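You operate a simulated robot arm through the tools that you are given. There is no shell and no other tool. Be economical: measure what you need, move in short steps, check, and stop when the job is done.

The job below is to be done with a simulated two-armed robot. You get a single attempt, and the scene is never put back.

JOB
Carry long tube 65 to the cart's saddles and strap it down.
Fine: guard rail down for the lift and up at the end; strap knob at HELD, gauge in the green. Where these are worked on the way, their far stop is far enough and under half their travel is too little: guard rail.

The check looks at the end state, three seconds after you hand in, the way a careful person would. Anything else that was tipped, shoved, dropped, spilled or broken makes it a failure.

ROBOT AND FRAMES
Two 7-joint arms with two-finger parallel grippers on one trunk, on a base that drives. Base frame: it is fixed to the floor where the robot stands at the start and does not move with it; the origin is under the middle of the robot, x ahead of it, y to its left, z up. Lengths are in m, angles in rad, forces in N, time in s.
The left shoulder is at the start at [0.05, 0.187, 1.06], the right one opposite. With the tool pointing down near the work surface each hand reaches from about 0.1 to 0.66 m from the robot's upright axis, wherever it stands, measured 20 degrees to its own side. Places, roughly: guard rail [0.3, 0, 0.9]; ratchet lever [-0.1, 0.5, 0.7]; strap knob [-0.2, 0.6, 0.6]; yellow saddles of the cart [0, 1, 0.8]. Payload 3.43 kg a hand.
The TCP of each hand is the grasp point between the finger pads, 0.03 m short of the fingertips. In the tool frame z runs along the fingers and y along their closing line. Largest opening 0.094 m; finger width 0.028, thickness 0.01; the body of the gripper, 0.05 by 0.096 m, starts 0.055 m behind the TCP.
Orientation is that of the tool frame in the base frame, as a unit quaternion [w, x, y, z]. With the fingers straight down and closing along the base's y, the tool's x points along the base's -x, its y along +y and its z along -z.

CONTROLS
- The arms move only by the tool play_rows. It takes "left_increments", "right_increments" or both (then of equal length, played together; a hand with none holds still); each is a list of rows, each a list of 2 entries, a list of its own where there are three numbers: the shift along the tool's x, y, z in units of 30 mm (1.0 is 30 mm), then the turn, a rotation vector about the tool's x, y, z in units of 6 degrees (1.0 is 6 degrees). In form: [[[x, y, z], [wx, wy, wz]], ...]. A call has 1 to 10 rows; each row shifts and turns the commanded pose from where the row before left it, along the tool's axes as they then stand. "left_claw" and "right_claw" are, for a hand that has rows, the finger opening in m, from 0 to 0.094, set as the call begins (left out, the last holds). A call with a number of a shift or a turn outside -1 to 1 is refused whole. A row lasts 0.2 s, in which the tool goes at most 0.05 m and 0.15 rad; a call with a longer step from one row to the next is refused whole, and so is a gripper value outside its range. Where a pose cannot be reached the arm comes as near as it can. A force on the tool above 90 N (or 10 N above the force at the start of the call, whichever is more), or a blocked arm, ends the call early, and 0.2 s more pass. The fingers move at their own pace (about 0.153 m/s each) and stop on an object; they squeeze with about 22 N. The grip force told is the motor's: it shows also when the fingers shut on nothing. Time passes only in rows, and 0.2 s behind the last, so rows that do not move let the fingers close. The reply holds the time, the measured pose of the TCP, the force on the tool along the base axes, the opening and the grip force, in the units named above and with some noise, with the torque about the TCP (base axes, N m) and any sound that the robot's microphone picked up.
- Cameras (640 x 400 px; columns grow to the right, rows downward): "scene" is now at [0.1138, 0.0772, 1.2169]; the picture's right is [0.76, -0.65, 0.00], its down [-0.35, -0.41, -0.84] and it looks along [0.55, 0.64, -0.54] (base axes); focal length 214 px, centre (320, 200). "left" rides on the left gripper at [0.076, -0.014, -0.102] in its tool frame; the picture's right is [0.18, 0.98, 0.00], its down [-0.75, 0.14, -0.64] and it looks along [-0.63, 0.12, 0.77] (tool axes); focal length 243 px, centre (320, 200). "right" rides on the right gripper at [0.076, 0.014, -0.103] in its tool frame; the picture's right is [-0.18, 0.98, 0.00], its down [-0.75, -0.14, -0.64] and it looks along [-0.63, -0.12, 0.77] (tool axes); focal length 243 px, centre (320, 200). There is no depth. A picture from a camera that has moved, and an enlarged one, comes with that camera's place and axes in the base frame and with its lens. The place of the scene camera against the robot may be out by one fixed shift of up to 0.018 m in any direction.
- grab_frame(camera): a new picture of that camera. It takes no simulated time.
- slide_trunk(by): slides the trunk up (or, below 0, down) by that many m; the arms and the scene camera ride with it, the base frame stays. It gives what a move gives, with no picture.
- base_move(legs): drives the robot by 1 to 6 legs, each [ahead, left, turn to the left] in m, m and rad, along the robot's own axes; the way and the turn of a leg run together, so that a leg with both is an arc; at most 1.5 m and 3.142 rad a leg. The arms and the cameras ride along, it lands a little off, and it stops where it bumps. It gives what a move gives.
- head_to(pan, tilt): turns the head with the scene camera to pan (to the left, within 1.396 rad either way) and tilt (down, from -0.506 to 1.204), counted from straight ahead of the robot. It gives what a move gives.
- enlarge(camera, box): a new picture of the part [left, top, right, bottom] of that camera's present view, enlarged. It takes no simulated time.
- job_done(): hands the job in; it is judged then, once.

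Work in short steps. Places have to be worked out from the pictures, the camera data and where the tool is seen: move nearer, look again, correct. Check each grasp and each placing, and mend what went wrong. You have 120 turns and 92 pictures in all, those below and enlarged ones among them. Open the grippers and draw the arms clear of the work before you hand the job in, unless the task says otherwise; then end with one line.

The tools are called as a command line: name --argument value ..., lists and objects as JSON in quotes. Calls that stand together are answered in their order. play_rows: Moves the arms, as the interface text tells. Its arguments: {"type":"object","properties":{"left_increments":{"type":"array","items":{"type":"array"}},"left_claw":{"type":"number"},"right_increments":{"type":"array","items":{"type":"array"}},"right_claw":{"type":"number"}},"required":[]} The other tools are called the same way: slide_trunk (by) slides the trunk up or down; base_move (legs) drives the base; head_to (pan, tilt) turns the head that bears the scene camera; grab_frame (camera) takes a picture; enlarge (camera, box) takes an enlarged picture of a part of a camera's view; job_done () hands the job in.

At the start:

```text
t: 0.0
left_ee_pos: [0.2679, 0.301, 1.1054]
left_tcp_rot: [0.0, -0.001, 1.0, 0.0]
left_contact_force: [-0.8, -0.4, -0.7]
left_wrist_torque: [0.01, 0.01, 0.03]
left_finger_gap: 0.0941
left_grasp_force: 0.1
right_ee_pos: [0.3407, 0.006, 1.0007]
right_tcp_rot: [-0.001, 0.0, 1.0, 0.0]
right_contact_force: [0.1, -0.6, -0.8]
right_wrist_torque: [0.0, 0.02, 0.01]
right_finger_gap: 0.0936
right_grasp_force: 0.0
trunk travel left (down, up): [-0.275, 0.157]
robot x, y, heading: [0.0007, 0.0006, 0.002]
head pan, tilt: [0.86, 0.569]
```

scene: 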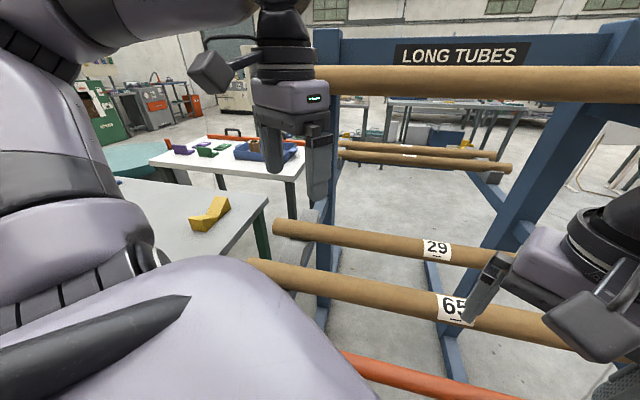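
right: 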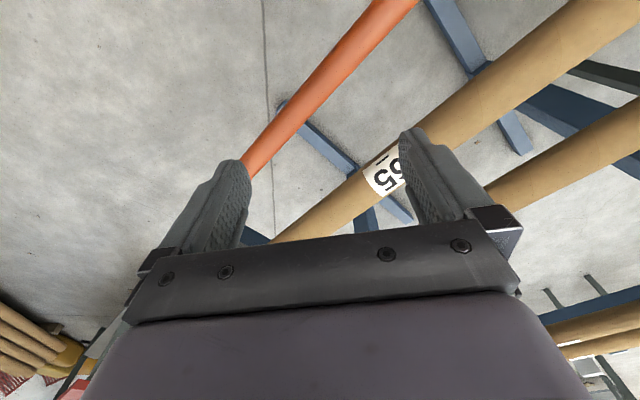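
left: 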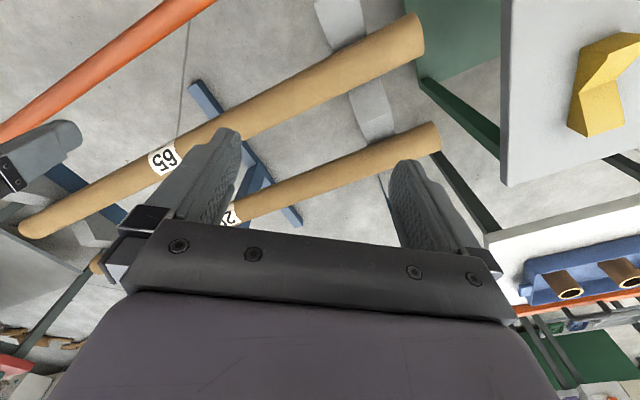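

I'll look around first: the rack ahead, then the cart to the left.

head_to --pan 0.0 --tilt 0.7

grab_frame --camera "scene"

head_to --pan 1.39 --tilt 0.6

grab_frame --camera "scene"

```text
t: 1.2
left_ee_pos: [0.268, 0.3014, 1.1041]
left_tcp_rot: [0.0, 0.001, 1.0, 0.001]
left_contact_force: [-0.4, 0.1, 0.8]
left_wrist_torque: [-0.02, -0.02, -0.02]
left_finger_gap: 0.0939
left_grasp_force: 0.1
right_ee_pos: [0.3413, 0.0081, 0.9994]
right_tcp_rot: [-0.001, 0.0, 1.0, 0.001]
right_contact_force: [0.1, 0.4, 0.5]
right_wrist_torque: [0.02, -0.01, 0.0]
right_finger_gap: 0.094
right_grasp_force: 0.0
trunk travel left (down, up): [-0.275, 0.157]
robot x, y, heading: [0.0025, 0.0014, -0.004]
head pan, tilt: [0.0, 0.7]
```

```text
88 pictures are left
camera scene: at [0.1405, 0.0096, 1.2055], right [0.0, -1.0, 0.0], down [-0.64, 0.0, -0.77], along [0.77, 0.0, -0.64], focal length 214 px, centre (320, 200)
```

scene: 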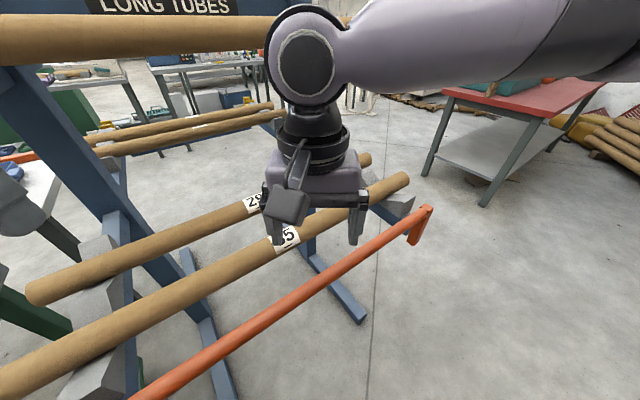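

```text
t: 2.7
left_ee_pos: [0.2691, 0.3015, 1.1046]
left_tcp_rot: [0.0, -0.001, 1.0, 0.0]
left_contact_force: [0.5, -0.4, 0.7]
left_wrist_torque: [0.0, -0.02, -0.02]
left_finger_gap: 0.0939
left_grasp_force: 0.1
right_ee_pos: [0.3421, 0.0072, 0.9998]
right_tcp_rot: [0.0, 0.0, 1.0, 0.001]
right_contact_force: [-0.9, 0.4, -0.4]
right_wrist_torque: [0.01, -0.01, -0.01]
right_finger_gap: 0.094
right_grasp_force: 0.1
trunk travel left (down, up): [-0.275, 0.157]
robot x, y, heading: [0.0025, 0.0015, 0.002]
head pan, tilt: [1.389, 0.6]
```

```text
87 pictures are left
camera scene: at [0.0716, 0.0964, 1.2141], right [0.98, -0.18, 0.0], down [-0.1, -0.56, -0.83], along [0.15, 0.81, -0.56], focal length 214 px, centre (320, 200)
```

scene: 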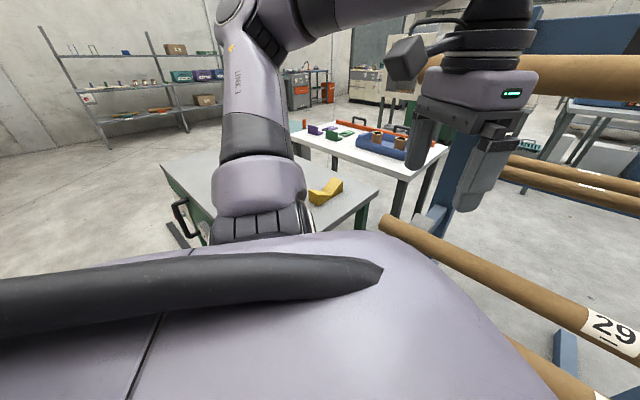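

The rack stands oblique: tube 65 runs about (.71,-.28) to (.21,.42) at z≈.825, and the rail is parallel to it, 0.15 m in front at z≈.9. I'll look at the rail's mechanism and ends.

head_to --pan 0.75 --tilt 1.1

grab_frame --camera "scene"

head_to --pan -0.4 --tilt 0.9

grab_frame --camera "scene"

head_to --pan -1.39 --tilt 0.5

grab_frame --camera "scene"

```text
t: 3.7
left_ee_pos: [0.2678, 0.3018, 1.1048]
left_tcp_rot: [0.0, -0.001, 1.0, 0.001]
left_contact_force: [0.0, 0.5, 0.4]
left_wrist_torque: [0.05, -0.02, 0.02]
left_finger_gap: 0.0938
left_grasp_force: 0.0
right_ee_pos: [0.341, 0.0061, 1.0003]
right_tcp_rot: [0.001, 0.0, 1.0, 0.001]
right_contact_force: [-0.4, -0.3, 0.7]
right_wrist_torque: [0.0, -0.02, -0.01]
right_finger_gap: 0.0939
right_grasp_force: 0.1
trunk travel left (down, up): [-0.275, 0.157]
robot x, y, heading: [0.0026, 0.0033, 0.004]
head pan, tilt: [0.75, 1.1]
```

```text
86 pictures are left
camera scene: at [0.1018, 0.0526, 1.1756], right [0.68, -0.73, 0.0], down [-0.65, -0.61, -0.45], along [0.33, 0.31, -0.89], focal length 214 px, centre (320, 200)
```

scene: 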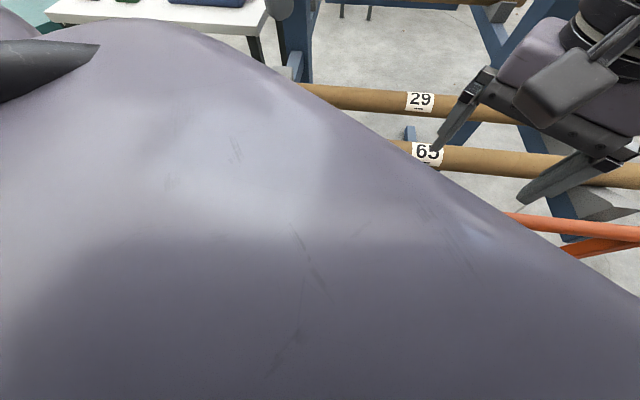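

```text
t: 5.1
left_ee_pos: [0.2688, 0.3015, 1.1058]
left_tcp_rot: [0.0, 0.0, 1.0, 0.0]
left_contact_force: [-0.4, -0.9, 0.1]
left_wrist_torque: [-0.02, -0.01, -0.03]
left_finger_gap: 0.0941
left_grasp_force: 0.1
right_ee_pos: [0.341, 0.0076, 0.9995]
right_tcp_rot: [0.0, 0.0, 1.0, 0.001]
right_contact_force: [1.4, -0.6, -0.2]
right_wrist_torque: [0.0, 0.0, -0.02]
right_finger_gap: 0.0941
right_grasp_force: 0.2
trunk travel left (down, up): [-0.275, 0.157]
robot x, y, heading: [0.002, 0.003, -0.003]
head pan, tilt: [-0.4, 0.901]
```

```text
85 pictures are left
camera scene: at [0.1252, -0.0198, 1.1893], right [-0.39, -0.92, 0.0], down [-0.72, 0.3, -0.62], along [0.57, -0.24, -0.78], focal length 214 px, centre (320, 200)
```

scene: 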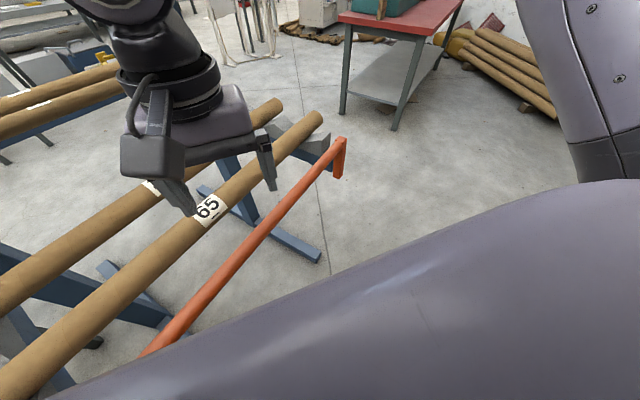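

```text
t: 6.4
left_ee_pos: [0.2686, 0.3005, 1.1045]
left_tcp_rot: [0.0, 0.0, 1.0, 0.0]
left_contact_force: [0.0, 0.4, 0.3]
left_wrist_torque: [0.0, -0.02, -0.02]
left_finger_gap: 0.094
left_grasp_force: 0.0
right_ee_pos: [0.3416, 0.0061, 0.9996]
right_tcp_rot: [0.001, 0.001, 1.0, 0.001]
right_contact_force: [0.2, -0.2, 0.5]
right_wrist_torque: [-0.01, -0.02, 0.01]
right_finger_gap: 0.0939
right_grasp_force: 0.0
trunk travel left (down, up): [-0.275, 0.157]
robot x, y, heading: [0.001, -0.0019, 0.002]
head pan, tilt: [-1.389, 0.499]
```

```text
84 pictures are left
camera scene: at [0.0721, -0.08, 1.2232], right [-0.98, -0.18, 0.0], down [-0.09, 0.47, -0.88], along [0.16, -0.86, -0.48], focal length 214 px, centre (320, 200)
```

scene: 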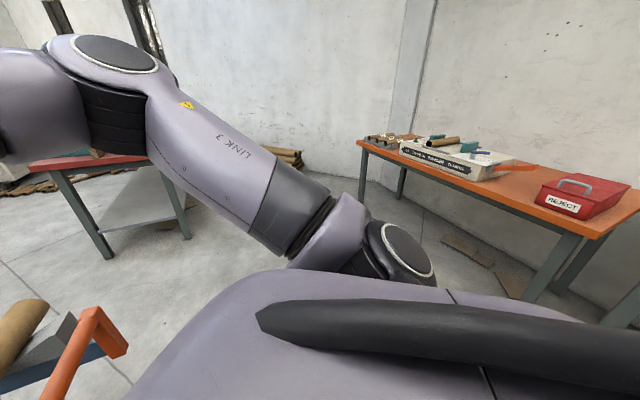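

The rail has short vertical links at its ends (z from about .87 to .76). I'll zoom in on them to learn how it moves.

head_to --pan -0.5 --tilt 0.7

enlarge --camera "scene" --box '[160, 120, 380, 260]'

enlarge --camera "left" --box '[0, 0, 240, 150]'

```text
t: 7.5
left_ee_pos: [0.2689, 0.301, 1.1047]
left_tcp_rot: [0.001, 0.0, 1.0, -0.001]
left_contact_force: [0.2, 0.1, 0.9]
left_wrist_torque: [-0.01, -0.01, 0.03]
left_finger_gap: 0.0937
left_grasp_force: 0.1
right_ee_pos: [0.3412, 0.0065, 0.9999]
right_tcp_rot: [0.0, 0.001, 1.0, 0.0]
right_contact_force: [-0.9, -0.2, -0.7]
right_wrist_torque: [0.0, -0.01, 0.03]
right_finger_gap: 0.094
right_grasp_force: 0.0
trunk travel left (down, up): [-0.275, 0.157]
robot x, y, heading: [-0.0024, -0.0023, 0.0]
head pan, tilt: [-0.499, 0.7]
```

```text
2.86 times, centred on (270, 190) of scene
camera zoom: at [0.1302, -0.0312, 1.2055], right [-0.48, -0.88, 0.0], down [-0.57, 0.31, -0.77], along [0.67, -0.37, -0.64], focal length 613 px, centre (463, 229)
```

zoom: 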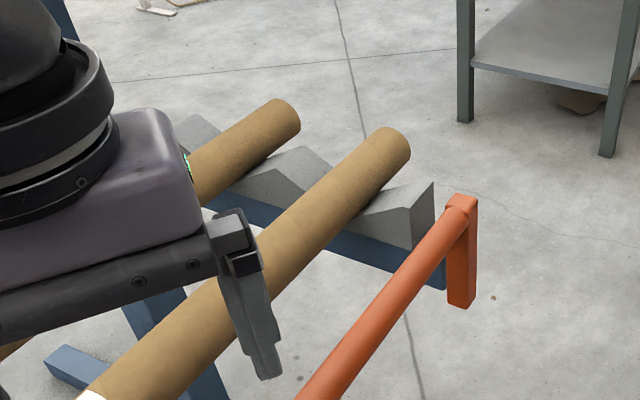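

```text
2.67 times, centred on (120, 75) of left
camera zoom: at [0.1919, 0.2873, 1.2058], right [-0.18, 0.98, 0.0], down [0.75, 0.14, 0.64], along [0.63, 0.12, -0.77], focal length 647 px, centre (853, 533)
```

zoom: 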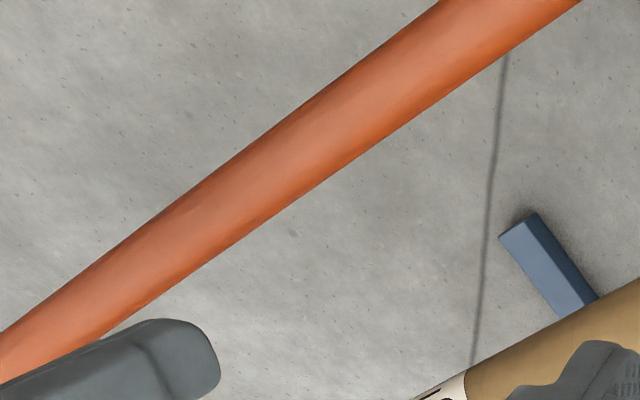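

The links hinge on the tips of the rack arms, so the rail should swing out and down towards me. I'll stand square to the rack (heading ≈.62) and opposite the tube's middle, then look at the cart from there.

base_move --legs '[[-0.12, -0.18, 0], [0, 0, 0.62]]'

head_to --pan 1.2 --tilt 0.45

grab_frame --camera "scene"

head_to --pan 0.0 --tilt 0.5

grab_frame --camera "scene"

```text
t: 11.4
left_ee_pos: [-0.074, 0.2225, 1.1041]
left_tcp_rot: [0.0, -0.305, 0.952, 0.001]
left_contact_force: [0.4, 0.3, 0.3]
left_wrist_torque: [0.0, 0.01, 0.01]
left_finger_gap: 0.0942
left_grasp_force: 0.1
right_ee_pos: [0.1551, 0.0245, 0.9989]
right_tcp_rot: [0.0, -0.304, 0.953, 0.001]
right_contact_force: [-0.3, 0.2, -0.1]
right_wrist_torque: [0.0, 0.0, -0.01]
right_finger_gap: 0.0941
right_grasp_force: 0.1
trunk travel left (down, up): [-0.275, 0.157]
robot x, y, heading: [-0.1163, -0.1778, 0.617]
head pan, tilt: [-0.499, 0.7]
```

```text
t: 13.2
left_ee_pos: [-0.075, 0.2231, 1.1051]
left_tcp_rot: [0.0, -0.304, 0.953, -0.001]
left_contact_force: [0.8, 0.1, -0.2]
left_wrist_torque: [-0.03, -0.04, -0.02]
left_finger_gap: 0.094
left_grasp_force: 0.0
right_ee_pos: [0.1556, 0.0245, 0.9994]
right_tcp_rot: [0.0, -0.304, 0.953, 0.001]
right_contact_force: [-0.2, -0.7, 0.1]
right_wrist_torque: [-0.02, 0.03, -0.01]
right_finger_gap: 0.094
right_grasp_force: 0.1
trunk travel left (down, up): [-0.275, 0.157]
robot x, y, heading: [-0.1161, -0.1766, 0.623]
head pan, tilt: [1.201, 0.45]
```

```text
81 pictures are left
camera scene: at [-0.0964, -0.0462, 1.2277], right [0.97, 0.24, 0.0], down [0.11, -0.42, -0.9], along [-0.22, 0.87, -0.44], focal length 214 px, centre (320, 200)
```

scene: 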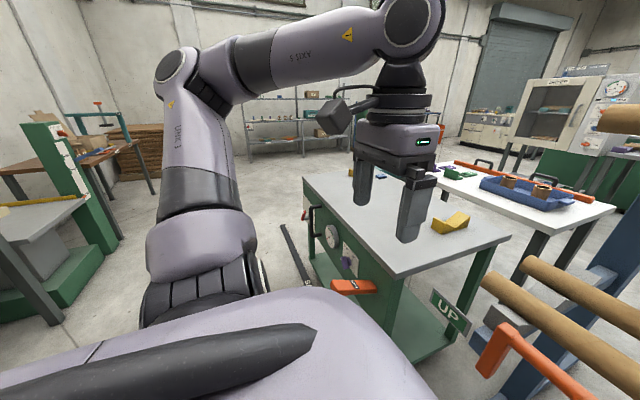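

```text
t: 14.6
left_ee_pos: [-0.0747, 0.2225, 1.1054]
left_tcp_rot: [-0.001, -0.304, 0.953, 0.0]
left_contact_force: [-1.0, -0.5, -0.1]
left_wrist_torque: [0.02, -0.01, -0.01]
left_finger_gap: 0.094
left_grasp_force: 0.1
right_ee_pos: [0.1556, 0.026, 1.0004]
right_tcp_rot: [0.0, -0.304, 0.953, 0.0]
right_contact_force: [0.1, -0.8, -0.1]
right_wrist_torque: [0.01, 0.01, -0.01]
right_finger_gap: 0.0939
right_grasp_force: 0.2
trunk travel left (down, up): [-0.275, 0.157]
robot x, y, heading: [-0.1216, -0.1767, 0.614]
head pan, tilt: [0.0, 0.499]
```

```text
80 pictures are left
camera scene: at [0.0002, -0.0826, 1.2232], right [0.58, -0.82, 0.0], down [-0.39, -0.28, -0.88], along [0.72, 0.51, -0.48], focal length 214 px, centre (320, 200)
```

scene: 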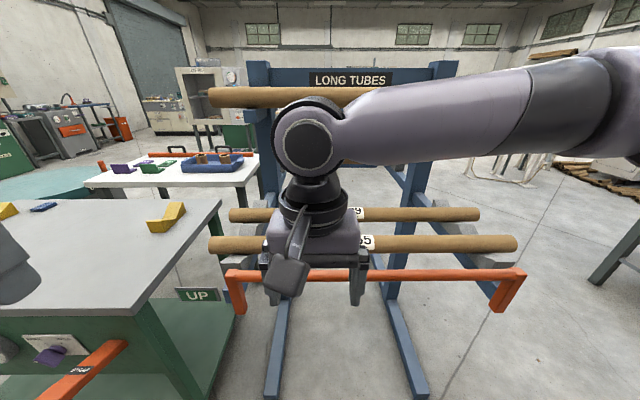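

Now a good view of the cart front, between these directions.

head_to --pan 0.6 --tilt 0.7

grab_frame --camera "scene"

enlarge --camera "left" --box '[320, 0, 640, 200]'

```text
t: 15.6
left_ee_pos: [-0.0742, 0.2228, 1.1048]
left_tcp_rot: [-0.001, -0.304, 0.953, 0.0]
left_contact_force: [-0.5, 0.3, 0.2]
left_wrist_torque: [-0.01, 0.03, 0.0]
left_finger_gap: 0.0937
left_grasp_force: 0.0
right_ee_pos: [0.1549, 0.025, 0.9998]
right_tcp_rot: [0.0, -0.304, 0.953, 0.001]
right_contact_force: [1.2, 0.0, 0.0]
right_wrist_torque: [-0.03, 0.01, -0.02]
right_finger_gap: 0.0941
right_grasp_force: 0.0
trunk travel left (down, up): [-0.275, 0.157]
robot x, y, heading: [-0.1192, -0.182, 0.618]
head pan, tilt: [0.6, 0.7]
```

```text
79 pictures are left
camera scene: at [-0.0445, -0.0556, 1.2055], right [0.94, -0.35, 0.0], down [-0.22, -0.6, -0.77], along [0.27, 0.72, -0.64], focal length 214 px, centre (320, 200)
```

scene: 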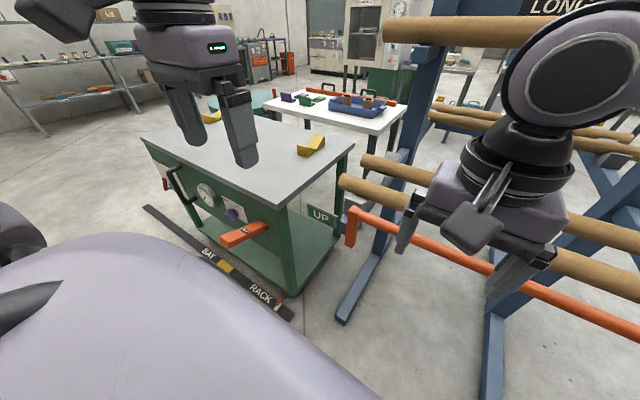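

```text
2.00 times, centred on (480, 100) of left
camera zoom: at [-0.1285, 0.1669, 1.2058], right [-0.72, 0.7, 0.0], down [0.53, 0.55, 0.64], along [0.45, 0.46, -0.77], focal length 485 px, centre (0, 400)
```

zoom: 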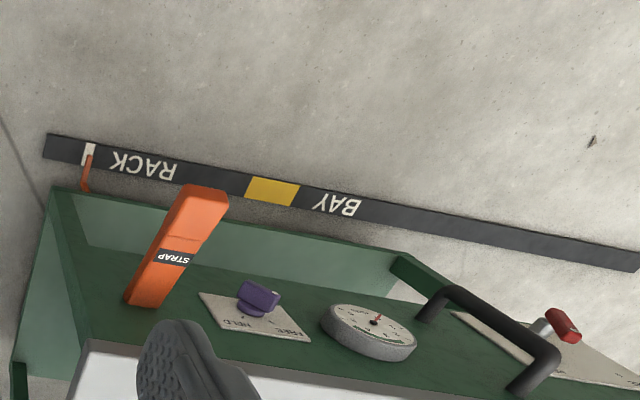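

enlarge --camera "scene" --box '[140, 140, 300, 260]'

enlarge --camera "scene" --box '[280, 140, 480, 300]'

```text
3.33 times, centred on (220, 200) of scene
camera zoom: at [-0.0445, -0.0556, 1.2055], right [0.94, -0.35, 0.0], down [-0.22, -0.6, -0.77], along [0.27, 0.72, -0.64], focal length 715 px, centre (653, 200)
```

zoom: 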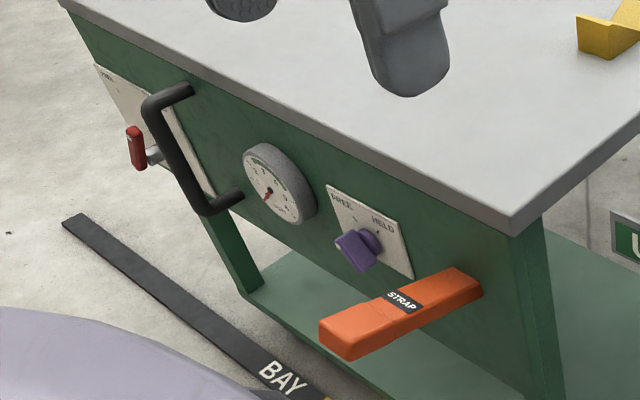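

```text
2.50 times, centred on (380, 220) of scene
camera zoom: at [-0.0445, -0.0556, 1.2055], right [0.94, -0.35, 0.0], down [-0.22, -0.6, -0.77], along [0.27, 0.72, -0.64], focal length 536 px, centre (170, 150)
```

zoom: 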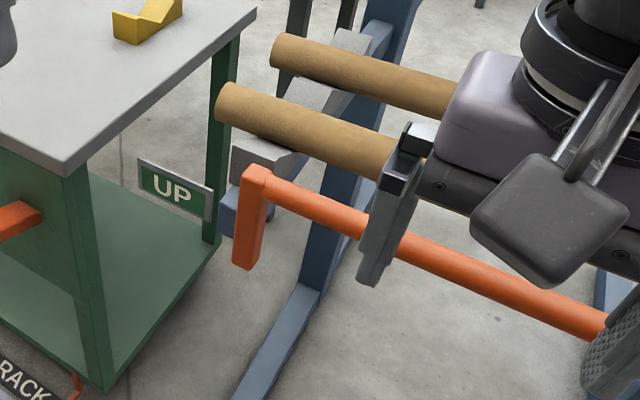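

The rack tubes, rail and cart front all run along u=(-.58,.81) with normal n=(.81,.58). So carrying means driving about 1.06 m left and 0.2 m further in. I'll centre on the tube at about 0.56 m ahead, and turn both hands 90° so the fingers close along n.

base_move --legs '[[0.05, -0.134, 0.003]]'

play_rows --right_increments '[[[0, 0, 0], [0, 0, -1]], [[0, 0, 0], [0, 0, -1]], [[0, 0, 0], [0, 0, -1]], [[0, 0, 0], [0, 0, -1]], [[0, 0, 0], [0, 0, -1]], [[0, 0, 0], [0, 0, -1]], [[0, 0, 0], [0, 0, -1]], [[0, 0, 0], [0, 0, -1]]]' --left_increments '[[[0, 0, 0], [0, 0, 1]], [[0, 0, 0], [0, 0, 1]], [[0, 0, 0], [0, 0, 1]], [[0, 0, 0], [0, 0, 1]], [[0, 0, 0], [0, 0, 1]], [[0, 0, 0], [0, 0, 1]], [[0, 0, 0], [0, 0, 1]], [[0, 0, 0], [0, 0, 1]]]'

play_rows --right_increments '[[[0, 0, 0], [0, 0, -1]], [[0, 0, 0], [0, 0, -1]], [[0, 0, 0], [0, 0, -1]], [[0, 0, 0], [0, 0, -1]], [[0, 0, 0], [0, 0, -1]], [[0, 0, 0], [0, 0, -1]], [[0, 0, 0], [0, 0, -1]]]' --left_increments '[[[0, 0, 0], [0, 0, 1]], [[0, 0, 0], [0, 0, 1]], [[0, 0, 0], [0, 0, 1]], [[0, 0, 0], [0, 0, 1]], [[0, 0, 0], [0, 0, 1]], [[0, 0, 0], [0, 0, 1]], [[0, 0, 0], [0, 0, 1]]]'

head_to --pan 0.0 --tilt 0.6

grab_frame --camera "scene"

grab_frame --camera "right"

grab_frame --camera "left"

```text
t: 17.4
left_ee_pos: [0.0434, 0.1423, 1.1046]
left_tcp_rot: [0.0, -0.305, 0.952, 0.0]
left_contact_force: [-0.3, 0.4, -0.2]
left_wrist_torque: [-0.01, -0.03, 0.03]
left_finger_gap: 0.094
left_grasp_force: 0.1
right_ee_pos: [0.2738, -0.0544, 0.9999]
right_tcp_rot: [0.0, -0.306, 0.952, 0.001]
right_contact_force: [0.4, -0.9, -0.9]
right_wrist_torque: [0.0, -0.04, 0.01]
right_finger_gap: 0.0942
right_grasp_force: 0.1
trunk travel left (down, up): [-0.275, 0.157]
robot x, y, heading: [-0.0002, -0.2572, 0.625]
head pan, tilt: [0.6, 0.7]
```

```text
t: 19.2
left_ee_pos: [0.0435, 0.1447, 1.1049]
left_tcp_rot: [0.0, 0.109, 0.994, 0.001]
left_contact_force: [0.0, -0.3, -0.2]
left_wrist_torque: [-0.02, -0.02, 0.03]
left_finger_gap: 0.094
left_grasp_force: 0.0
right_ee_pos: [0.2733, -0.0545, 0.9999]
right_tcp_rot: [-0.001, -0.667, 0.745, 0.001]
right_contact_force: [-0.4, -0.1, -1.9]
right_wrist_torque: [0.01, 0.02, 0.02]
right_finger_gap: 0.0939
right_grasp_force: 0.0
trunk travel left (down, up): [-0.275, 0.157]
robot x, y, heading: [-0.0027, -0.2518, 0.622]
head pan, tilt: [0.6, 0.7]
```

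```text
t: 20.8
left_ee_pos: [0.048, 0.0395, 1.0943]
left_tcp_rot: [-0.001, 0.458, 0.889, 0.001]
left_contact_force: [0.8, 0.7, 0.2]
left_wrist_torque: [0.02, 0.01, -0.05]
left_finger_gap: 0.094
left_grasp_force: 0.0
left hand out of reach, approached as far as the arm can: row 2, 3, 4, 5, 6, 7
right_ee_pos: [0.2731, -0.0531, 1.0012]
right_tcp_rot: [0.0, 0.89, -0.456, -0.001]
right_contact_force: [-1.3, -0.1, -0.2]
right_wrist_torque: [0.02, 0.0, 0.02]
right_finger_gap: 0.0939
right_grasp_force: 0.0
trunk travel left (down, up): [-0.275, 0.157]
robot x, y, heading: [-0.0, -0.2593, 0.621]
head pan, tilt: [0.6, 0.7]
```

```text
t: 21.8
left_ee_pos: [0.0488, 0.0386, 1.0938]
left_tcp_rot: [-0.001, 0.456, 0.89, 0.001]
left_contact_force: [0.4, 0.0, 1.0]
left_wrist_torque: [0.01, -0.03, 0.0]
left_finger_gap: 0.0939
left_grasp_force: 0.0
right_ee_pos: [0.2733, -0.0532, 1.0004]
right_tcp_rot: [0.001, 0.889, -0.458, -0.001]
right_contact_force: [-0.6, -0.2, 0.0]
right_wrist_torque: [0.01, 0.01, -0.02]
right_finger_gap: 0.0941
right_grasp_force: 0.0
trunk travel left (down, up): [-0.275, 0.157]
robot x, y, heading: [0.0042, -0.258, 0.616]
head pan, tilt: [0.0, 0.6]
```

```text
75 pictures are left
camera scene: at [0.1165, -0.1629, 1.2141], right [0.58, -0.81, 0.0], down [-0.46, -0.33, -0.82], along [0.67, 0.48, -0.57], focal length 214 px, centre (320, 200)
```

scene: 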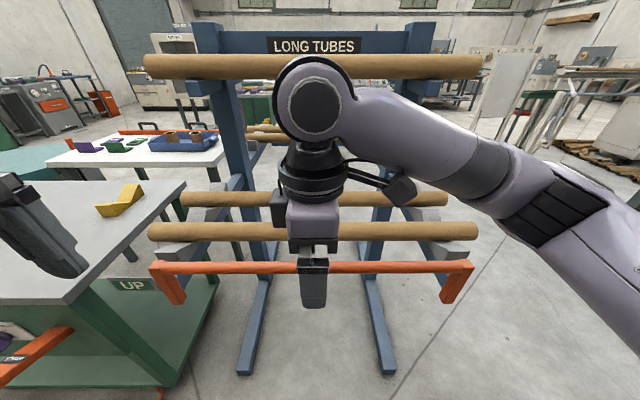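

```text
74 pictures are left
camera right: at [0.3062, -0.124, 1.1027], right [-0.91, -0.42, 0.0], down [-0.32, 0.69, 0.64], along [-0.27, 0.58, -0.77], focal length 243 px, centre (320, 200)
```

right: 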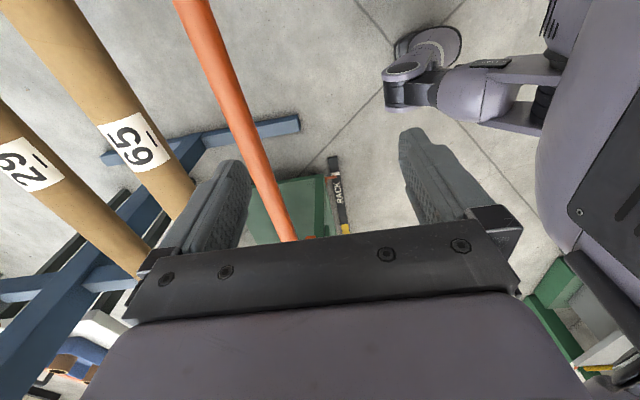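

```text
73 pictures are left
camera left: at [-0.0086, 0.0926, 1.1945], right [0.69, 0.72, 0.0], down [0.55, -0.53, 0.64], along [0.46, -0.44, -0.77], focal length 243 px, centre (320, 200)
```

left: 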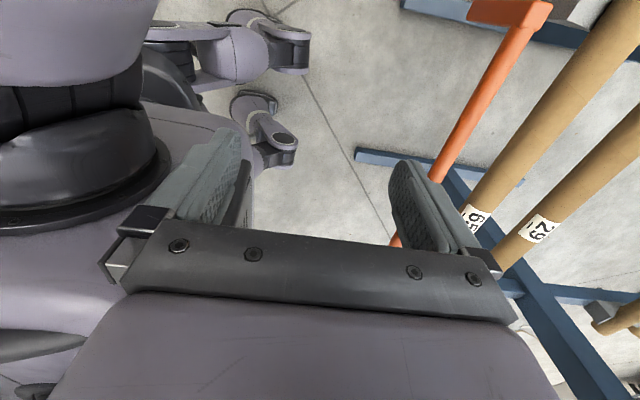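

The right hand is now aligned (tool y = -n). The rail is at n≈.27, z≈.87 and the TCP is at n=.19, so I move 0.078 toward the rack and then down over the rail.

play_rows --right_increments '[[[0, -0.9, 0], [0, 0, 0]], [[0, -0.9, 0], [0, 0, 0]], [[0, -0.8, 0], [0, 0, 0]], [[0, 0, 0.9], [0, 0, 0]], [[0, 0, 0.9], [0, 0, 0]], [[0, 0, 0.6], [0, 0, 0]]]'

grab_frame --camera "right"

```text
t: 23.2
left_ee_pos: [0.0476, 0.0399, 1.0932]
left_tcp_rot: [-0.001, 0.457, 0.889, 0.001]
left_contact_force: [-0.4, -0.6, 0.0]
left_wrist_torque: [-0.01, -0.01, -0.02]
left_finger_gap: 0.0936
left_grasp_force: 0.0
right_ee_pos: [0.3371, -0.008, 0.9268]
right_tcp_rot: [0.0, 0.889, -0.457, 0.0]
right_contact_force: [0.5, -0.1, 0.2]
right_wrist_torque: [-0.02, -0.01, -0.02]
right_finger_gap: 0.0937
right_grasp_force: 0.0
trunk travel left (down, up): [-0.275, 0.157]
robot x, y, heading: [-0.0009, -0.2541, 0.62]
head pan, tilt: [0.0, 0.6]
```

```text
72 pictures are left
camera right: at [0.3697, -0.0786, 1.0285], right [-0.91, -0.42, 0.0], down [-0.32, 0.69, 0.64], along [-0.27, 0.58, -0.77], focal length 243 px, centre (320, 200)
```

right: 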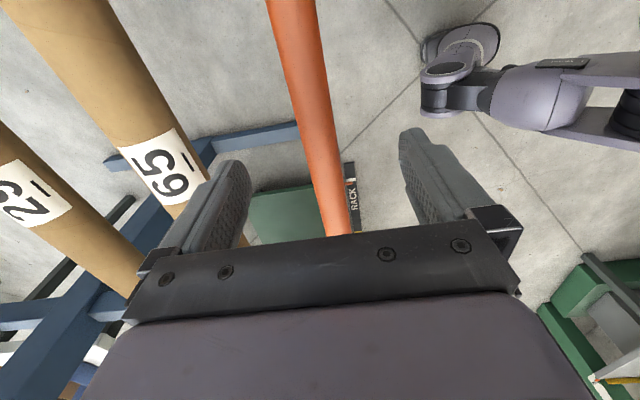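

The rail sits centred between the fingers. Down 55 mm and close.

play_rows --right_increments '[[[0, 0, 0.9], [0, 0, 0]], [[0, 0, 0.9], [0, 0, 0]]]'

play_rows --right_increments '[[[0, 0, 0], [0, 0, 0]], [[0, 0, 0], [0, 0, 0]]]' --right_claw 0.0

grab_frame --camera "right"

grab_frame --camera "scene"

```text
t: 23.8
left_ee_pos: [0.0475, 0.0389, 1.0931]
left_tcp_rot: [-0.001, 0.457, 0.889, 0.001]
left_contact_force: [0.3, 0.5, -0.6]
left_wrist_torque: [0.01, 0.01, 0.02]
left_finger_gap: 0.0942
left_grasp_force: 0.1
right_ee_pos: [0.3365, -0.0091, 0.8718]
right_tcp_rot: [0.0, 0.89, -0.457, 0.0]
right_contact_force: [-0.4, 0.4, -0.4]
right_wrist_torque: [-0.04, 0.01, 0.01]
right_finger_gap: 0.0939
right_grasp_force: 0.1
trunk travel left (down, up): [-0.275, 0.157]
robot x, y, heading: [-0.0018, -0.2567, 0.622]
head pan, tilt: [0.0, 0.6]
```

```text
t: 24.4
left_ee_pos: [0.0466, 0.0393, 1.0939]
left_tcp_rot: [-0.001, 0.457, 0.889, 0.0]
left_contact_force: [0.9, -0.5, -0.8]
left_wrist_torque: [0.02, 0.03, -0.04]
left_finger_gap: 0.0937
left_grasp_force: 0.0
right_ee_pos: [0.3365, -0.0085, 0.8731]
right_tcp_rot: [0.0, 0.889, -0.457, -0.001]
right_contact_force: [0.1, 0.7, -0.9]
right_wrist_torque: [0.15, -0.04, 0.31]
right_finger_gap: 0.0281
right_grasp_force: 44.7
trunk travel left (down, up): [-0.275, 0.157]
robot x, y, heading: [0.0036, -0.2544, 0.621]
head pan, tilt: [0.0, 0.6]
```

```text
71 pictures are left
camera right: at [0.3699, -0.0789, 0.9748], right [-0.91, -0.42, 0.0], down [-0.32, 0.69, 0.64], along [-0.27, 0.58, -0.77], focal length 243 px, centre (320, 200)
```

right: 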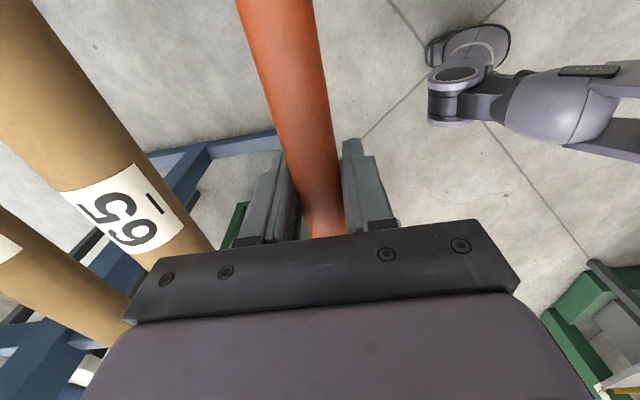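

```text
70 pictures are left
camera scene: at [0.1167, -0.1629, 1.2141], right [0.58, -0.81, 0.0], down [-0.46, -0.33, -0.82], along [0.67, 0.48, -0.57], focal length 214 px, centre (320, 200)
```

scene: 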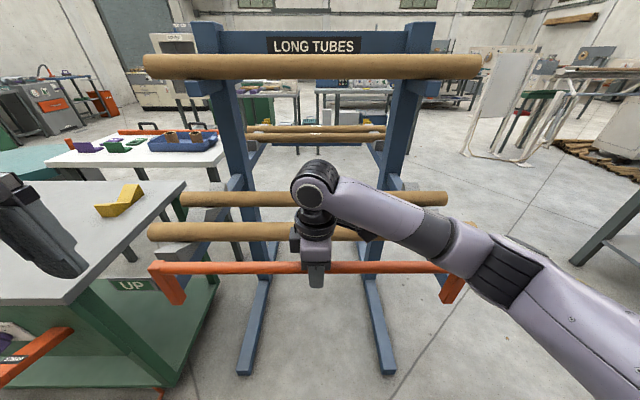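

The rail is gripped (28 mm). I'll try the outward swing a little and watch the forces.

play_rows --right_increments '[[[0, 0.45, 0.03], [0, 0, 0]], [[0, 0.42, 0.09], [0, 0, 0]], [[0, 0.4, 0.15], [0, 0, 0]]]'

```text
t: 25.2
left_ee_pos: [0.0465, 0.0403, 1.0943]
left_tcp_rot: [0.0, 0.457, 0.89, 0.001]
left_contact_force: [-0.1, -0.6, 0.7]
left_wrist_torque: [0.0, -0.04, 0.02]
left_finger_gap: 0.0936
left_grasp_force: 0.0
right_ee_pos: [0.3059, -0.0313, 0.8657]
right_tcp_rot: [-0.001, 0.889, -0.457, -0.001]
right_contact_force: [-0.2, 4.4, 0.3]
right_wrist_torque: [0.06, -0.2, 0.47]
right_finger_gap: 0.0265
right_grasp_force: 45.4
trunk travel left (down, up): [-0.275, 0.157]
robot x, y, heading: [0.003, -0.2599, 0.62]
head pan, tilt: [0.0, 0.6]
```

It swings freely on a 0.10 m radius. I follow the arc on to about 85°.

play_rows --right_increments '[[[0, 0.4, 0.2], [0, 0, 0]], [[0, 0.39, 0.26], [0, 0, 0]], [[0, 0.34, 0.31], [0, 0, 0]], [[0, 0.3, 0.36], [0, 0, 0]], [[0, 0.25, 0.4], [0, 0, 0]], [[0, 0.19, 0.42], [0, 0, 0]], [[0, 0.13, 0.45], [0, 0, 0]], [[0, 0.07, 0.46], [0, 0, 0]]]'

grab_frame --camera "scene"

```text
t: 27.0
left_ee_pos: [0.0472, 0.0376, 1.0929]
left_tcp_rot: [-0.001, 0.457, 0.889, 0.001]
left_contact_force: [-0.4, 1.3, 0.1]
left_wrist_torque: [0.01, 0.01, 0.0]
left_finger_gap: 0.0942
left_grasp_force: 0.0
right_ee_pos: [0.2543, -0.0683, 0.7792]
right_tcp_rot: [0.001, 0.89, -0.457, 0.0]
right_contact_force: [-5.5, -24.1, 2.8]
right_wrist_torque: [0.69, -0.14, 0.28]
right_finger_gap: 0.0279
right_grasp_force: 45.1
trunk travel left (down, up): [-0.275, 0.157]
robot x, y, heading: [-0.0011, -0.2578, 0.62]
head pan, tilt: [0.0, 0.6]
```

```text
69 pictures are left
camera scene: at [0.1161, -0.1652, 1.2144], right [0.58, -0.81, 0.0], down [-0.46, -0.33, -0.83], along [0.67, 0.48, -0.56], focal length 214 px, centre (320, 200)
```

scene: 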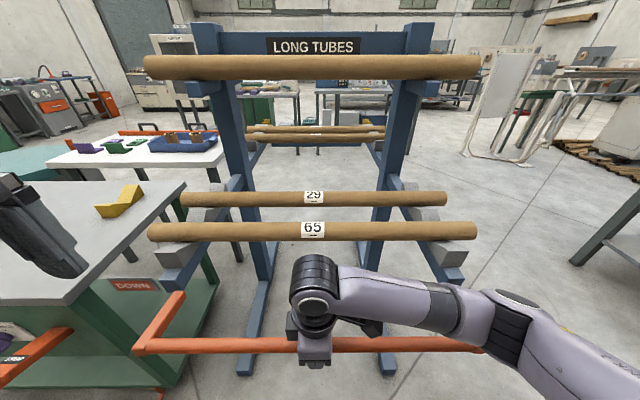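

The sign now reads DOWN. I nudge a bit more to feel the stop, then release.

play_rows --right_increments '[[[0, -0.05, 0.35], [0, 0, 0]], [[0, -0.1, 0.35], [0, 0, 0]]]'

play_rows --right_increments '[[[0, 0, 0], [0, 0, 0]], [[0, 0, 0], [0, 0, 0]]]' --right_claw 0.094

grab_frame --camera "scene"

grab_frame --camera "right"

```text
t: 27.6
left_ee_pos: [0.0455, 0.0368, 1.0945]
left_tcp_rot: [0.0, 0.458, 0.889, 0.002]
left_contact_force: [-0.5, 0.9, -0.2]
left_wrist_torque: [0.02, -0.03, -0.02]
left_finger_gap: 0.0941
left_grasp_force: 0.0
right_ee_pos: [0.2535, -0.0678, 0.7585]
right_tcp_rot: [0.008, 0.891, -0.454, -0.002]
right_contact_force: [-25.6, -42.6, -7.4]
right_wrist_torque: [0.74, -0.26, -0.08]
right_finger_gap: 0.0284
right_grasp_force: 45.0
trunk travel left (down, up): [-0.275, 0.157]
robot x, y, heading: [0.0011, -0.2563, 0.617]
head pan, tilt: [0.0, 0.6]
```

```text
t: 28.2
left_ee_pos: [0.0485, 0.0397, 1.093]
left_tcp_rot: [-0.001, 0.458, 0.889, 0.0]
left_contact_force: [-0.6, 0.1, -0.2]
left_wrist_torque: [-0.01, -0.03, 0.0]
left_finger_gap: 0.094
left_grasp_force: 0.0
right_ee_pos: [0.2592, -0.0617, 0.76]
right_tcp_rot: [-0.001, 0.889, -0.458, 0.0]
right_contact_force: [-0.3, 0.4, -0.9]
right_wrist_torque: [0.01, 0.01, 0.03]
right_finger_gap: 0.094
right_grasp_force: 0.0
trunk travel left (down, up): [-0.275, 0.157]
robot x, y, heading: [0.0015, -0.2576, 0.624]
head pan, tilt: [0.0, 0.6]
```

```text
68 pictures are left
camera scene: at [0.1167, -0.1627, 1.2141], right [0.58, -0.81, 0.0], down [-0.46, -0.33, -0.83], along [0.67, 0.48, -0.56], focal length 214 px, centre (320, 200)
```

scene: 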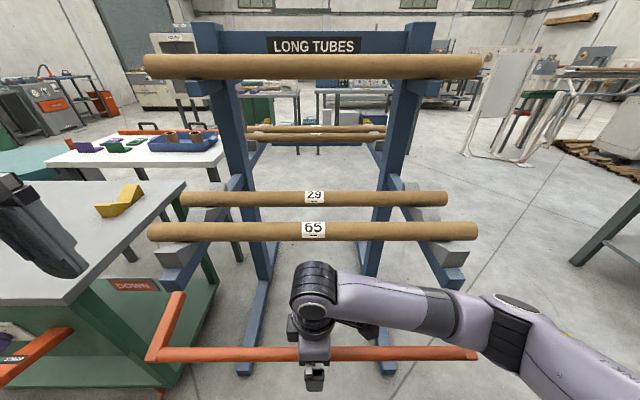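

```text
67 pictures are left
camera right: at [0.2918, -0.1321, 0.8617], right [-0.91, -0.42, 0.0], down [-0.32, 0.69, 0.64], along [-0.27, 0.58, -0.77], focal length 243 px, centre (320, 200)
```

right: 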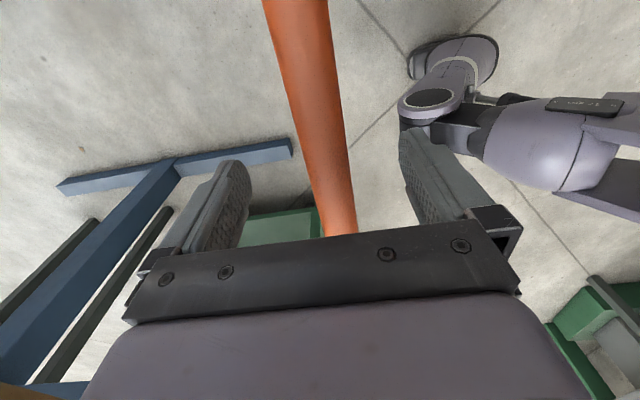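

The rail stays DOWN. I'll raise the right hand clear and bring the left hand forward.

play_rows --right_increments '[[[0, 0, -1], [0, 0, 0]], [[0, 0, -1], [0, 0, 0]], [[0, 0, -1], [0, 0, 0]], [[0, 0, -1], [0, 0, 0]], [[0, 0, -1], [0, 0, 0]], [[0, 0, -1], [0, 0, 0]], [[0, 0, -1], [0, 0, 0]], [[0, 0, -1], [0, 0, 0]]]' --left_increments '[[[0, 1, 0], [0, 0, 0]], [[0, 1, 0], [0, 0, 0]], [[0, 1, 0], [0, 0, 0]], [[0, 1, 0], [0, 0, 0]], [[0, 1, 0], [0, 0, 0]], [[0, 1, 0], [0, 0, 0]], [[0, 1, 0], [0, 0, 0]], [[0, 1, 0], [0, 0, 0]]]'

```text
t: 30.0
left_ee_pos: [0.1316, 0.014, 1.1156]
left_tcp_rot: [0.0, 0.457, 0.89, 0.0]
left_contact_force: [-0.2, -0.5, 0.0]
left_wrist_torque: [0.04, 0.02, 0.0]
left_finger_gap: 0.0942
left_grasp_force: 0.1
left hand out of reach, approached as far as the arm can: row 1, 2, 3, 4, 5, 6, 7, 8
right_ee_pos: [0.2578, -0.0634, 0.9994]
right_tcp_rot: [0.0, 0.89, -0.457, 0.0]
right_contact_force: [0.2, 1.5, 0.0]
right_wrist_torque: [0.0, -0.02, -0.03]
right_finger_gap: 0.0939
right_grasp_force: 0.1
trunk travel left (down, up): [-0.275, 0.157]
robot x, y, heading: [-0.0001, -0.2612, 0.623]
head pan, tilt: [0.0, 0.6]
```

The left hand lags, possibly limited at this height. I lower it by 0.1 m to see if it catches up.

play_rows --left_increments '[[[0, 0, 0.9], [0, 0, 0]], [[0, 0, 0.9], [0, 0, 0]], [[0, 0, 0.9], [0, 0, 0]], [[0, 0, 0.6], [0, 0, 0]]]'

```text
t: 31.0
left_ee_pos: [0.1263, 0.0001, 1.0179]
left_tcp_rot: [0.001, 0.456, 0.89, 0.001]
left_contact_force: [-0.7, -0.6, 0.0]
left_wrist_torque: [0.01, -0.02, 0.01]
left_finger_gap: 0.0938
left_grasp_force: 0.1
left hand out of reach, approached as far as the arm can: row 1, 3
right_ee_pos: [0.2584, -0.063, 0.9992]
right_tcp_rot: [0.0, 0.89, -0.457, -0.001]
right_contact_force: [0.2, -0.3, -0.2]
right_wrist_torque: [0.03, 0.0, -0.02]
right_finger_gap: 0.0941
right_grasp_force: 0.0
trunk travel left (down, up): [-0.275, 0.157]
robot x, y, heading: [-0.0038, -0.2567, 0.616]
head pan, tilt: [0.0, 0.6]
```

It now follows again. I move it forward and left at this height.

play_rows --left_increments '[[[0, 0.8, 0], [0, 0, 0]], [[0, 0.8, 0], [0, 0, 0]], [[0, 0.8, 0], [0, 0, 0]], [[0, 0.8, 0], [0, 0, 0]]]'

grab_frame --camera "scene"

```text
t: 32.0
left_ee_pos: [0.151, -0.0104, 1.0202]
left_tcp_rot: [0.001, 0.456, 0.89, 0.0]
left_contact_force: [-0.2, 0.3, 0.0]
left_wrist_torque: [0.0, 0.01, -0.02]
left_finger_gap: 0.094
left_grasp_force: 0.1
left hand out of reach, approached as far as the arm can: row 1, 2, 3, 4
right_ee_pos: [0.2582, -0.063, 0.9981]
right_tcp_rot: [0.0, 0.889, -0.457, -0.001]
right_contact_force: [0.3, -1.1, -0.1]
right_wrist_torque: [0.04, -0.01, -0.02]
right_finger_gap: 0.0941
right_grasp_force: 0.0
trunk travel left (down, up): [-0.275, 0.157]
robot x, y, heading: [0.0016, -0.256, 0.624]
head pan, tilt: [0.0, 0.6]
```

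```text
66 pictures are left
camera scene: at [0.1166, -0.163, 1.2141], right [0.58, -0.81, 0.0], down [-0.46, -0.33, -0.83], along [0.67, 0.48, -0.56], focal length 214 px, centre (320, 200)
```

scene: 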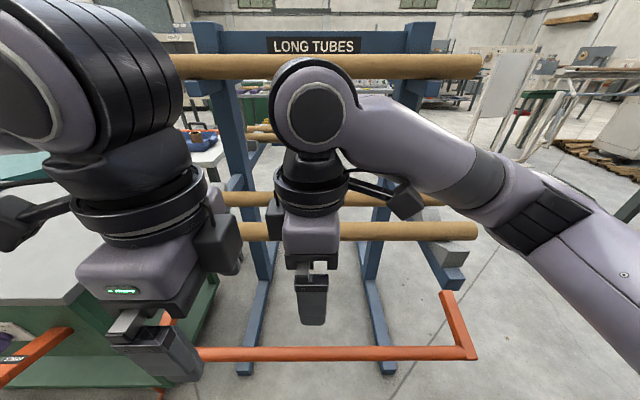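

The left wrist is at a limit. The gripper is symmetric, so I turn it the other way, back 180°.

play_rows --left_increments '[[[0, 0, 0], [0, 0, -1]], [[0, 0, 0], [0, 0, -1]], [[0, 0, 0], [0, 0, -1]], [[0, 0, 0], [0, 0, -1]], [[0, 0, 0], [0, 0, -1]], [[0, 0, 0], [0, 0, -1]], [[0, 0, 0], [0, 0, -1]], [[0, 0, 0], [0, 0, -1]], [[0, 0, 0], [0, 0, -1]], [[0, 0, 0], [0, 0, -1]]]'

play_rows --left_increments '[[[0, 0, 0], [0, 0, -1]], [[0, 0, 0], [0, 0, -1]], [[0, 0, 0], [0, 0, -1]], [[0, 0, 0], [0, 0, -1]], [[0, 0, 0], [0, 0, -1]], [[0, 0, 0], [0, 0, -1]], [[0, 0, 0], [0, 0, -1]], [[0, 0, 0], [0, 0, -1]], [[0, 0, 0], [0, 0, -1]], [[0, 0, 0], [0, 0, -1]]]'

play_rows --left_increments '[[[0, 0, 0], [0, 0, -1]], [[0, 0, 0], [0, 0, -1]], [[0, 0, 0], [0, 0, -1]], [[0, 0, 0], [0, 0, -1]], [[0, 0, 0], [0, 0, -1]], [[0, 0, 0], [0, 0, -1]], [[0, 0, 0], [0, 0, -1]], [[0, 0, 0], [0, 0, -1]], [[0, 0, 0], [0, 0, -1]], [[0, 0, 0], [0, 0, -1]]]'

```text
t: 34.2
left_ee_pos: [0.1514, -0.0099, 1.0211]
left_tcp_rot: [0.0, -0.05, 0.999, 0.001]
left_contact_force: [-0.2, 0.1, 0.0]
left_wrist_torque: [0.01, -0.01, 0.01]
left_finger_gap: 0.094
left_grasp_force: 0.0
right_ee_pos: [0.259, -0.0634, 0.9986]
right_tcp_rot: [0.0, 0.889, -0.457, -0.001]
right_contact_force: [0.8, 0.7, -0.7]
right_wrist_torque: [-0.02, 0.01, -0.02]
right_finger_gap: 0.0943
right_grasp_force: 0.0
trunk travel left (down, up): [-0.275, 0.157]
robot x, y, heading: [0.0001, -0.2576, 0.621]
head pan, tilt: [0.0, 0.6]
```

```text
t: 36.4
left_ee_pos: [0.1511, -0.0088, 1.021]
left_tcp_rot: [0.0, -0.542, 0.84, 0.0]
left_contact_force: [-0.1, -0.2, -0.5]
left_wrist_torque: [-0.02, 0.02, 0.0]
left_finger_gap: 0.094
left_grasp_force: 0.0
right_ee_pos: [0.2587, -0.0626, 0.9976]
right_tcp_rot: [0.0, 0.889, -0.457, -0.001]
right_contact_force: [0.6, 0.0, 0.1]
right_wrist_torque: [0.01, 0.02, 0.01]
right_finger_gap: 0.0941
right_grasp_force: 0.1
trunk travel left (down, up): [-0.275, 0.157]
robot x, y, heading: [-0.0017, -0.259, 0.618]
head pan, tilt: [0.0, 0.6]
```

```text
t: 38.6
left_ee_pos: [0.15, -0.0115, 1.0209]
left_tcp_rot: [0.0, 0.885, -0.465, -0.001]
left_contact_force: [-21.5, -22.0, 2.5]
left_wrist_torque: [2.45, -2.53, -3.04]
left_finger_gap: 0.0935
left_grasp_force: 0.0
right_ee_pos: [0.2598, -0.0623, 0.9981]
right_tcp_rot: [0.0, 0.887, -0.462, -0.001]
right_contact_force: [20.5, 22.5, -1.9]
right_wrist_torque: [-3.01, 2.79, -0.47]
right_finger_gap: 0.094
right_grasp_force: 0.0
trunk travel left (down, up): [-0.275, 0.157]
robot x, y, heading: [0.0026, -0.2596, 0.622]
head pan, tilt: [0.0, 0.6]
```

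The hands are touching, so I separate them sideways towards the grip spots (u≈-.02 and u≈-.40).

play_rows --left_increments '[[[-0.8, 0, 0], [0, 0, 0]], [[-0.9, 0, 0], [0, 0, 0]], [[-0.9, 0, 0], [0, 0, 0]], [[0, 0, 0], [0, 0, 0]], [[0, 0, 0], [0, 0, 0]], [[0, 0, 0], [0, 0, 0]], [[0, 0, 0], [0, 0, 0]]]' --right_increments '[[[0.8, 0, 0], [0, 0, 0]], [[1, 0, 0], [0, 0, 0]], [[1, 0, 0], [0, 0, 0]], [[1, 0, 0], [0, 0, 0]], [[1, 0, 0], [0, 0, 0]], [[1, 0, 0], [0, 0, 0]], [[0.8, 0, 0], [0, 0, 0]]]'

play_rows --left_increments '[[[0, -1, 0], [0, 0, 0]], [[0, -1, 0], [0, 0, 0]], [[0, -1, 0], [0, 0, 0]], [[0, -1, 0], [0, 0, 0]], [[0, -1, 0], [0, 0, 0]], [[0, -1, 0], [0, 0, 0]], [[0, -1, 0], [0, 0, 0]]]' --right_increments '[[[0, -1, 0], [0, 0, 0]], [[0, -1, 0], [0, 0, 0]], [[0, -1, 0], [0, 0, 0]], [[0, -1, 0], [0, 0, 0]], [[0, -1, 0], [0, 0, 0]], [[0, -1, 0], [0, 0, 0]], [[0, -1, 0], [0, 0, 0]]]'

```text
t: 40.2
left_ee_pos: [0.1078, 0.0521, 1.0214]
left_tcp_rot: [0.0, 0.889, -0.458, 0.0]
left_contact_force: [0.3, 0.7, 0.0]
left_wrist_torque: [0.01, 0.0, 0.0]
left_finger_gap: 0.0941
left_grasp_force: 0.0
right_ee_pos: [0.3731, -0.2239, 0.9985]
right_tcp_rot: [0.0, 0.889, -0.457, -0.001]
right_contact_force: [0.0, 0.2, 0.5]
right_wrist_torque: [0.03, -0.02, -0.02]
right_finger_gap: 0.0937
right_grasp_force: 0.2
trunk travel left (down, up): [-0.275, 0.157]
robot x, y, heading: [0.0041, -0.2563, 0.621]
head pan, tilt: [0.0, 0.6]
```

```text
t: 41.8
left_ee_pos: [0.277, 0.178, 1.0196]
left_tcp_rot: [0.001, 0.89, -0.457, -0.001]
left_contact_force: [-0.3, 0.7, -0.4]
left_wrist_torque: [0.02, -0.02, 0.03]
left_finger_gap: 0.0942
left_grasp_force: 0.0
right_ee_pos: [0.5446, -0.1009, 0.9988]
right_tcp_rot: [0.001, 0.889, -0.458, 0.0]
right_contact_force: [0.1, 0.7, 0.5]
right_wrist_torque: [-0.02, 0.0, 0.03]
right_finger_gap: 0.0942
right_grasp_force: 0.0
trunk travel left (down, up): [-0.275, 0.157]
robot x, y, heading: [-0.0024, -0.261, 0.618]
head pan, tilt: [0.0, 0.6]
```

Both follow now. I'll look with both hand cameras to place the tube.

grab_frame --camera "left"

grab_frame --camera "right"

```text
65 pictures are left
camera left: at [0.3323, 0.1236, 1.1209], right [-0.69, -0.72, 0.0], down [-0.55, 0.53, 0.64], along [-0.46, 0.44, -0.77], focal length 243 px, centre (320, 200)
```

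left: 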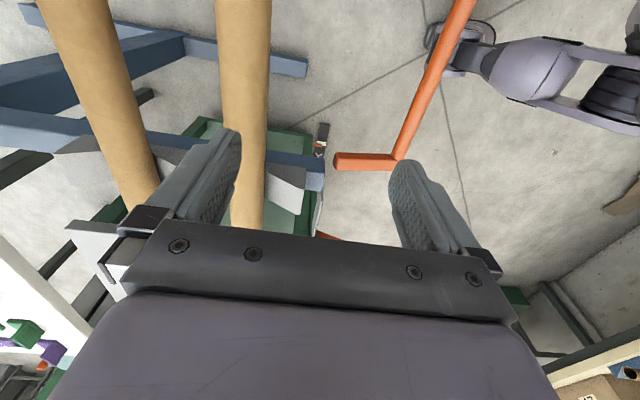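

```text
64 pictures are left
camera right: at [0.5776, -0.1716, 1.1008], right [-0.91, -0.42, 0.0], down [-0.32, 0.69, 0.64], along [-0.27, 0.58, -0.77], focal length 243 px, centre (320, 200)
```

right: 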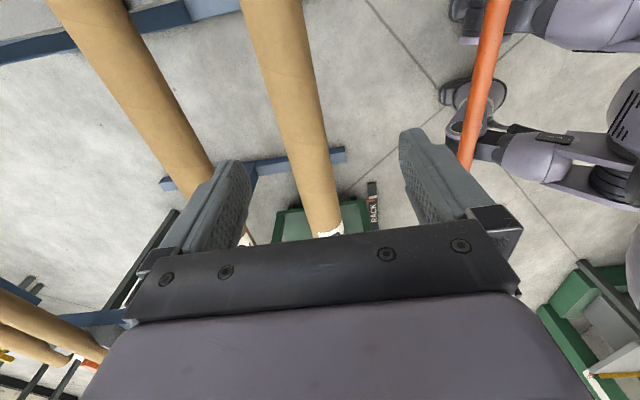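

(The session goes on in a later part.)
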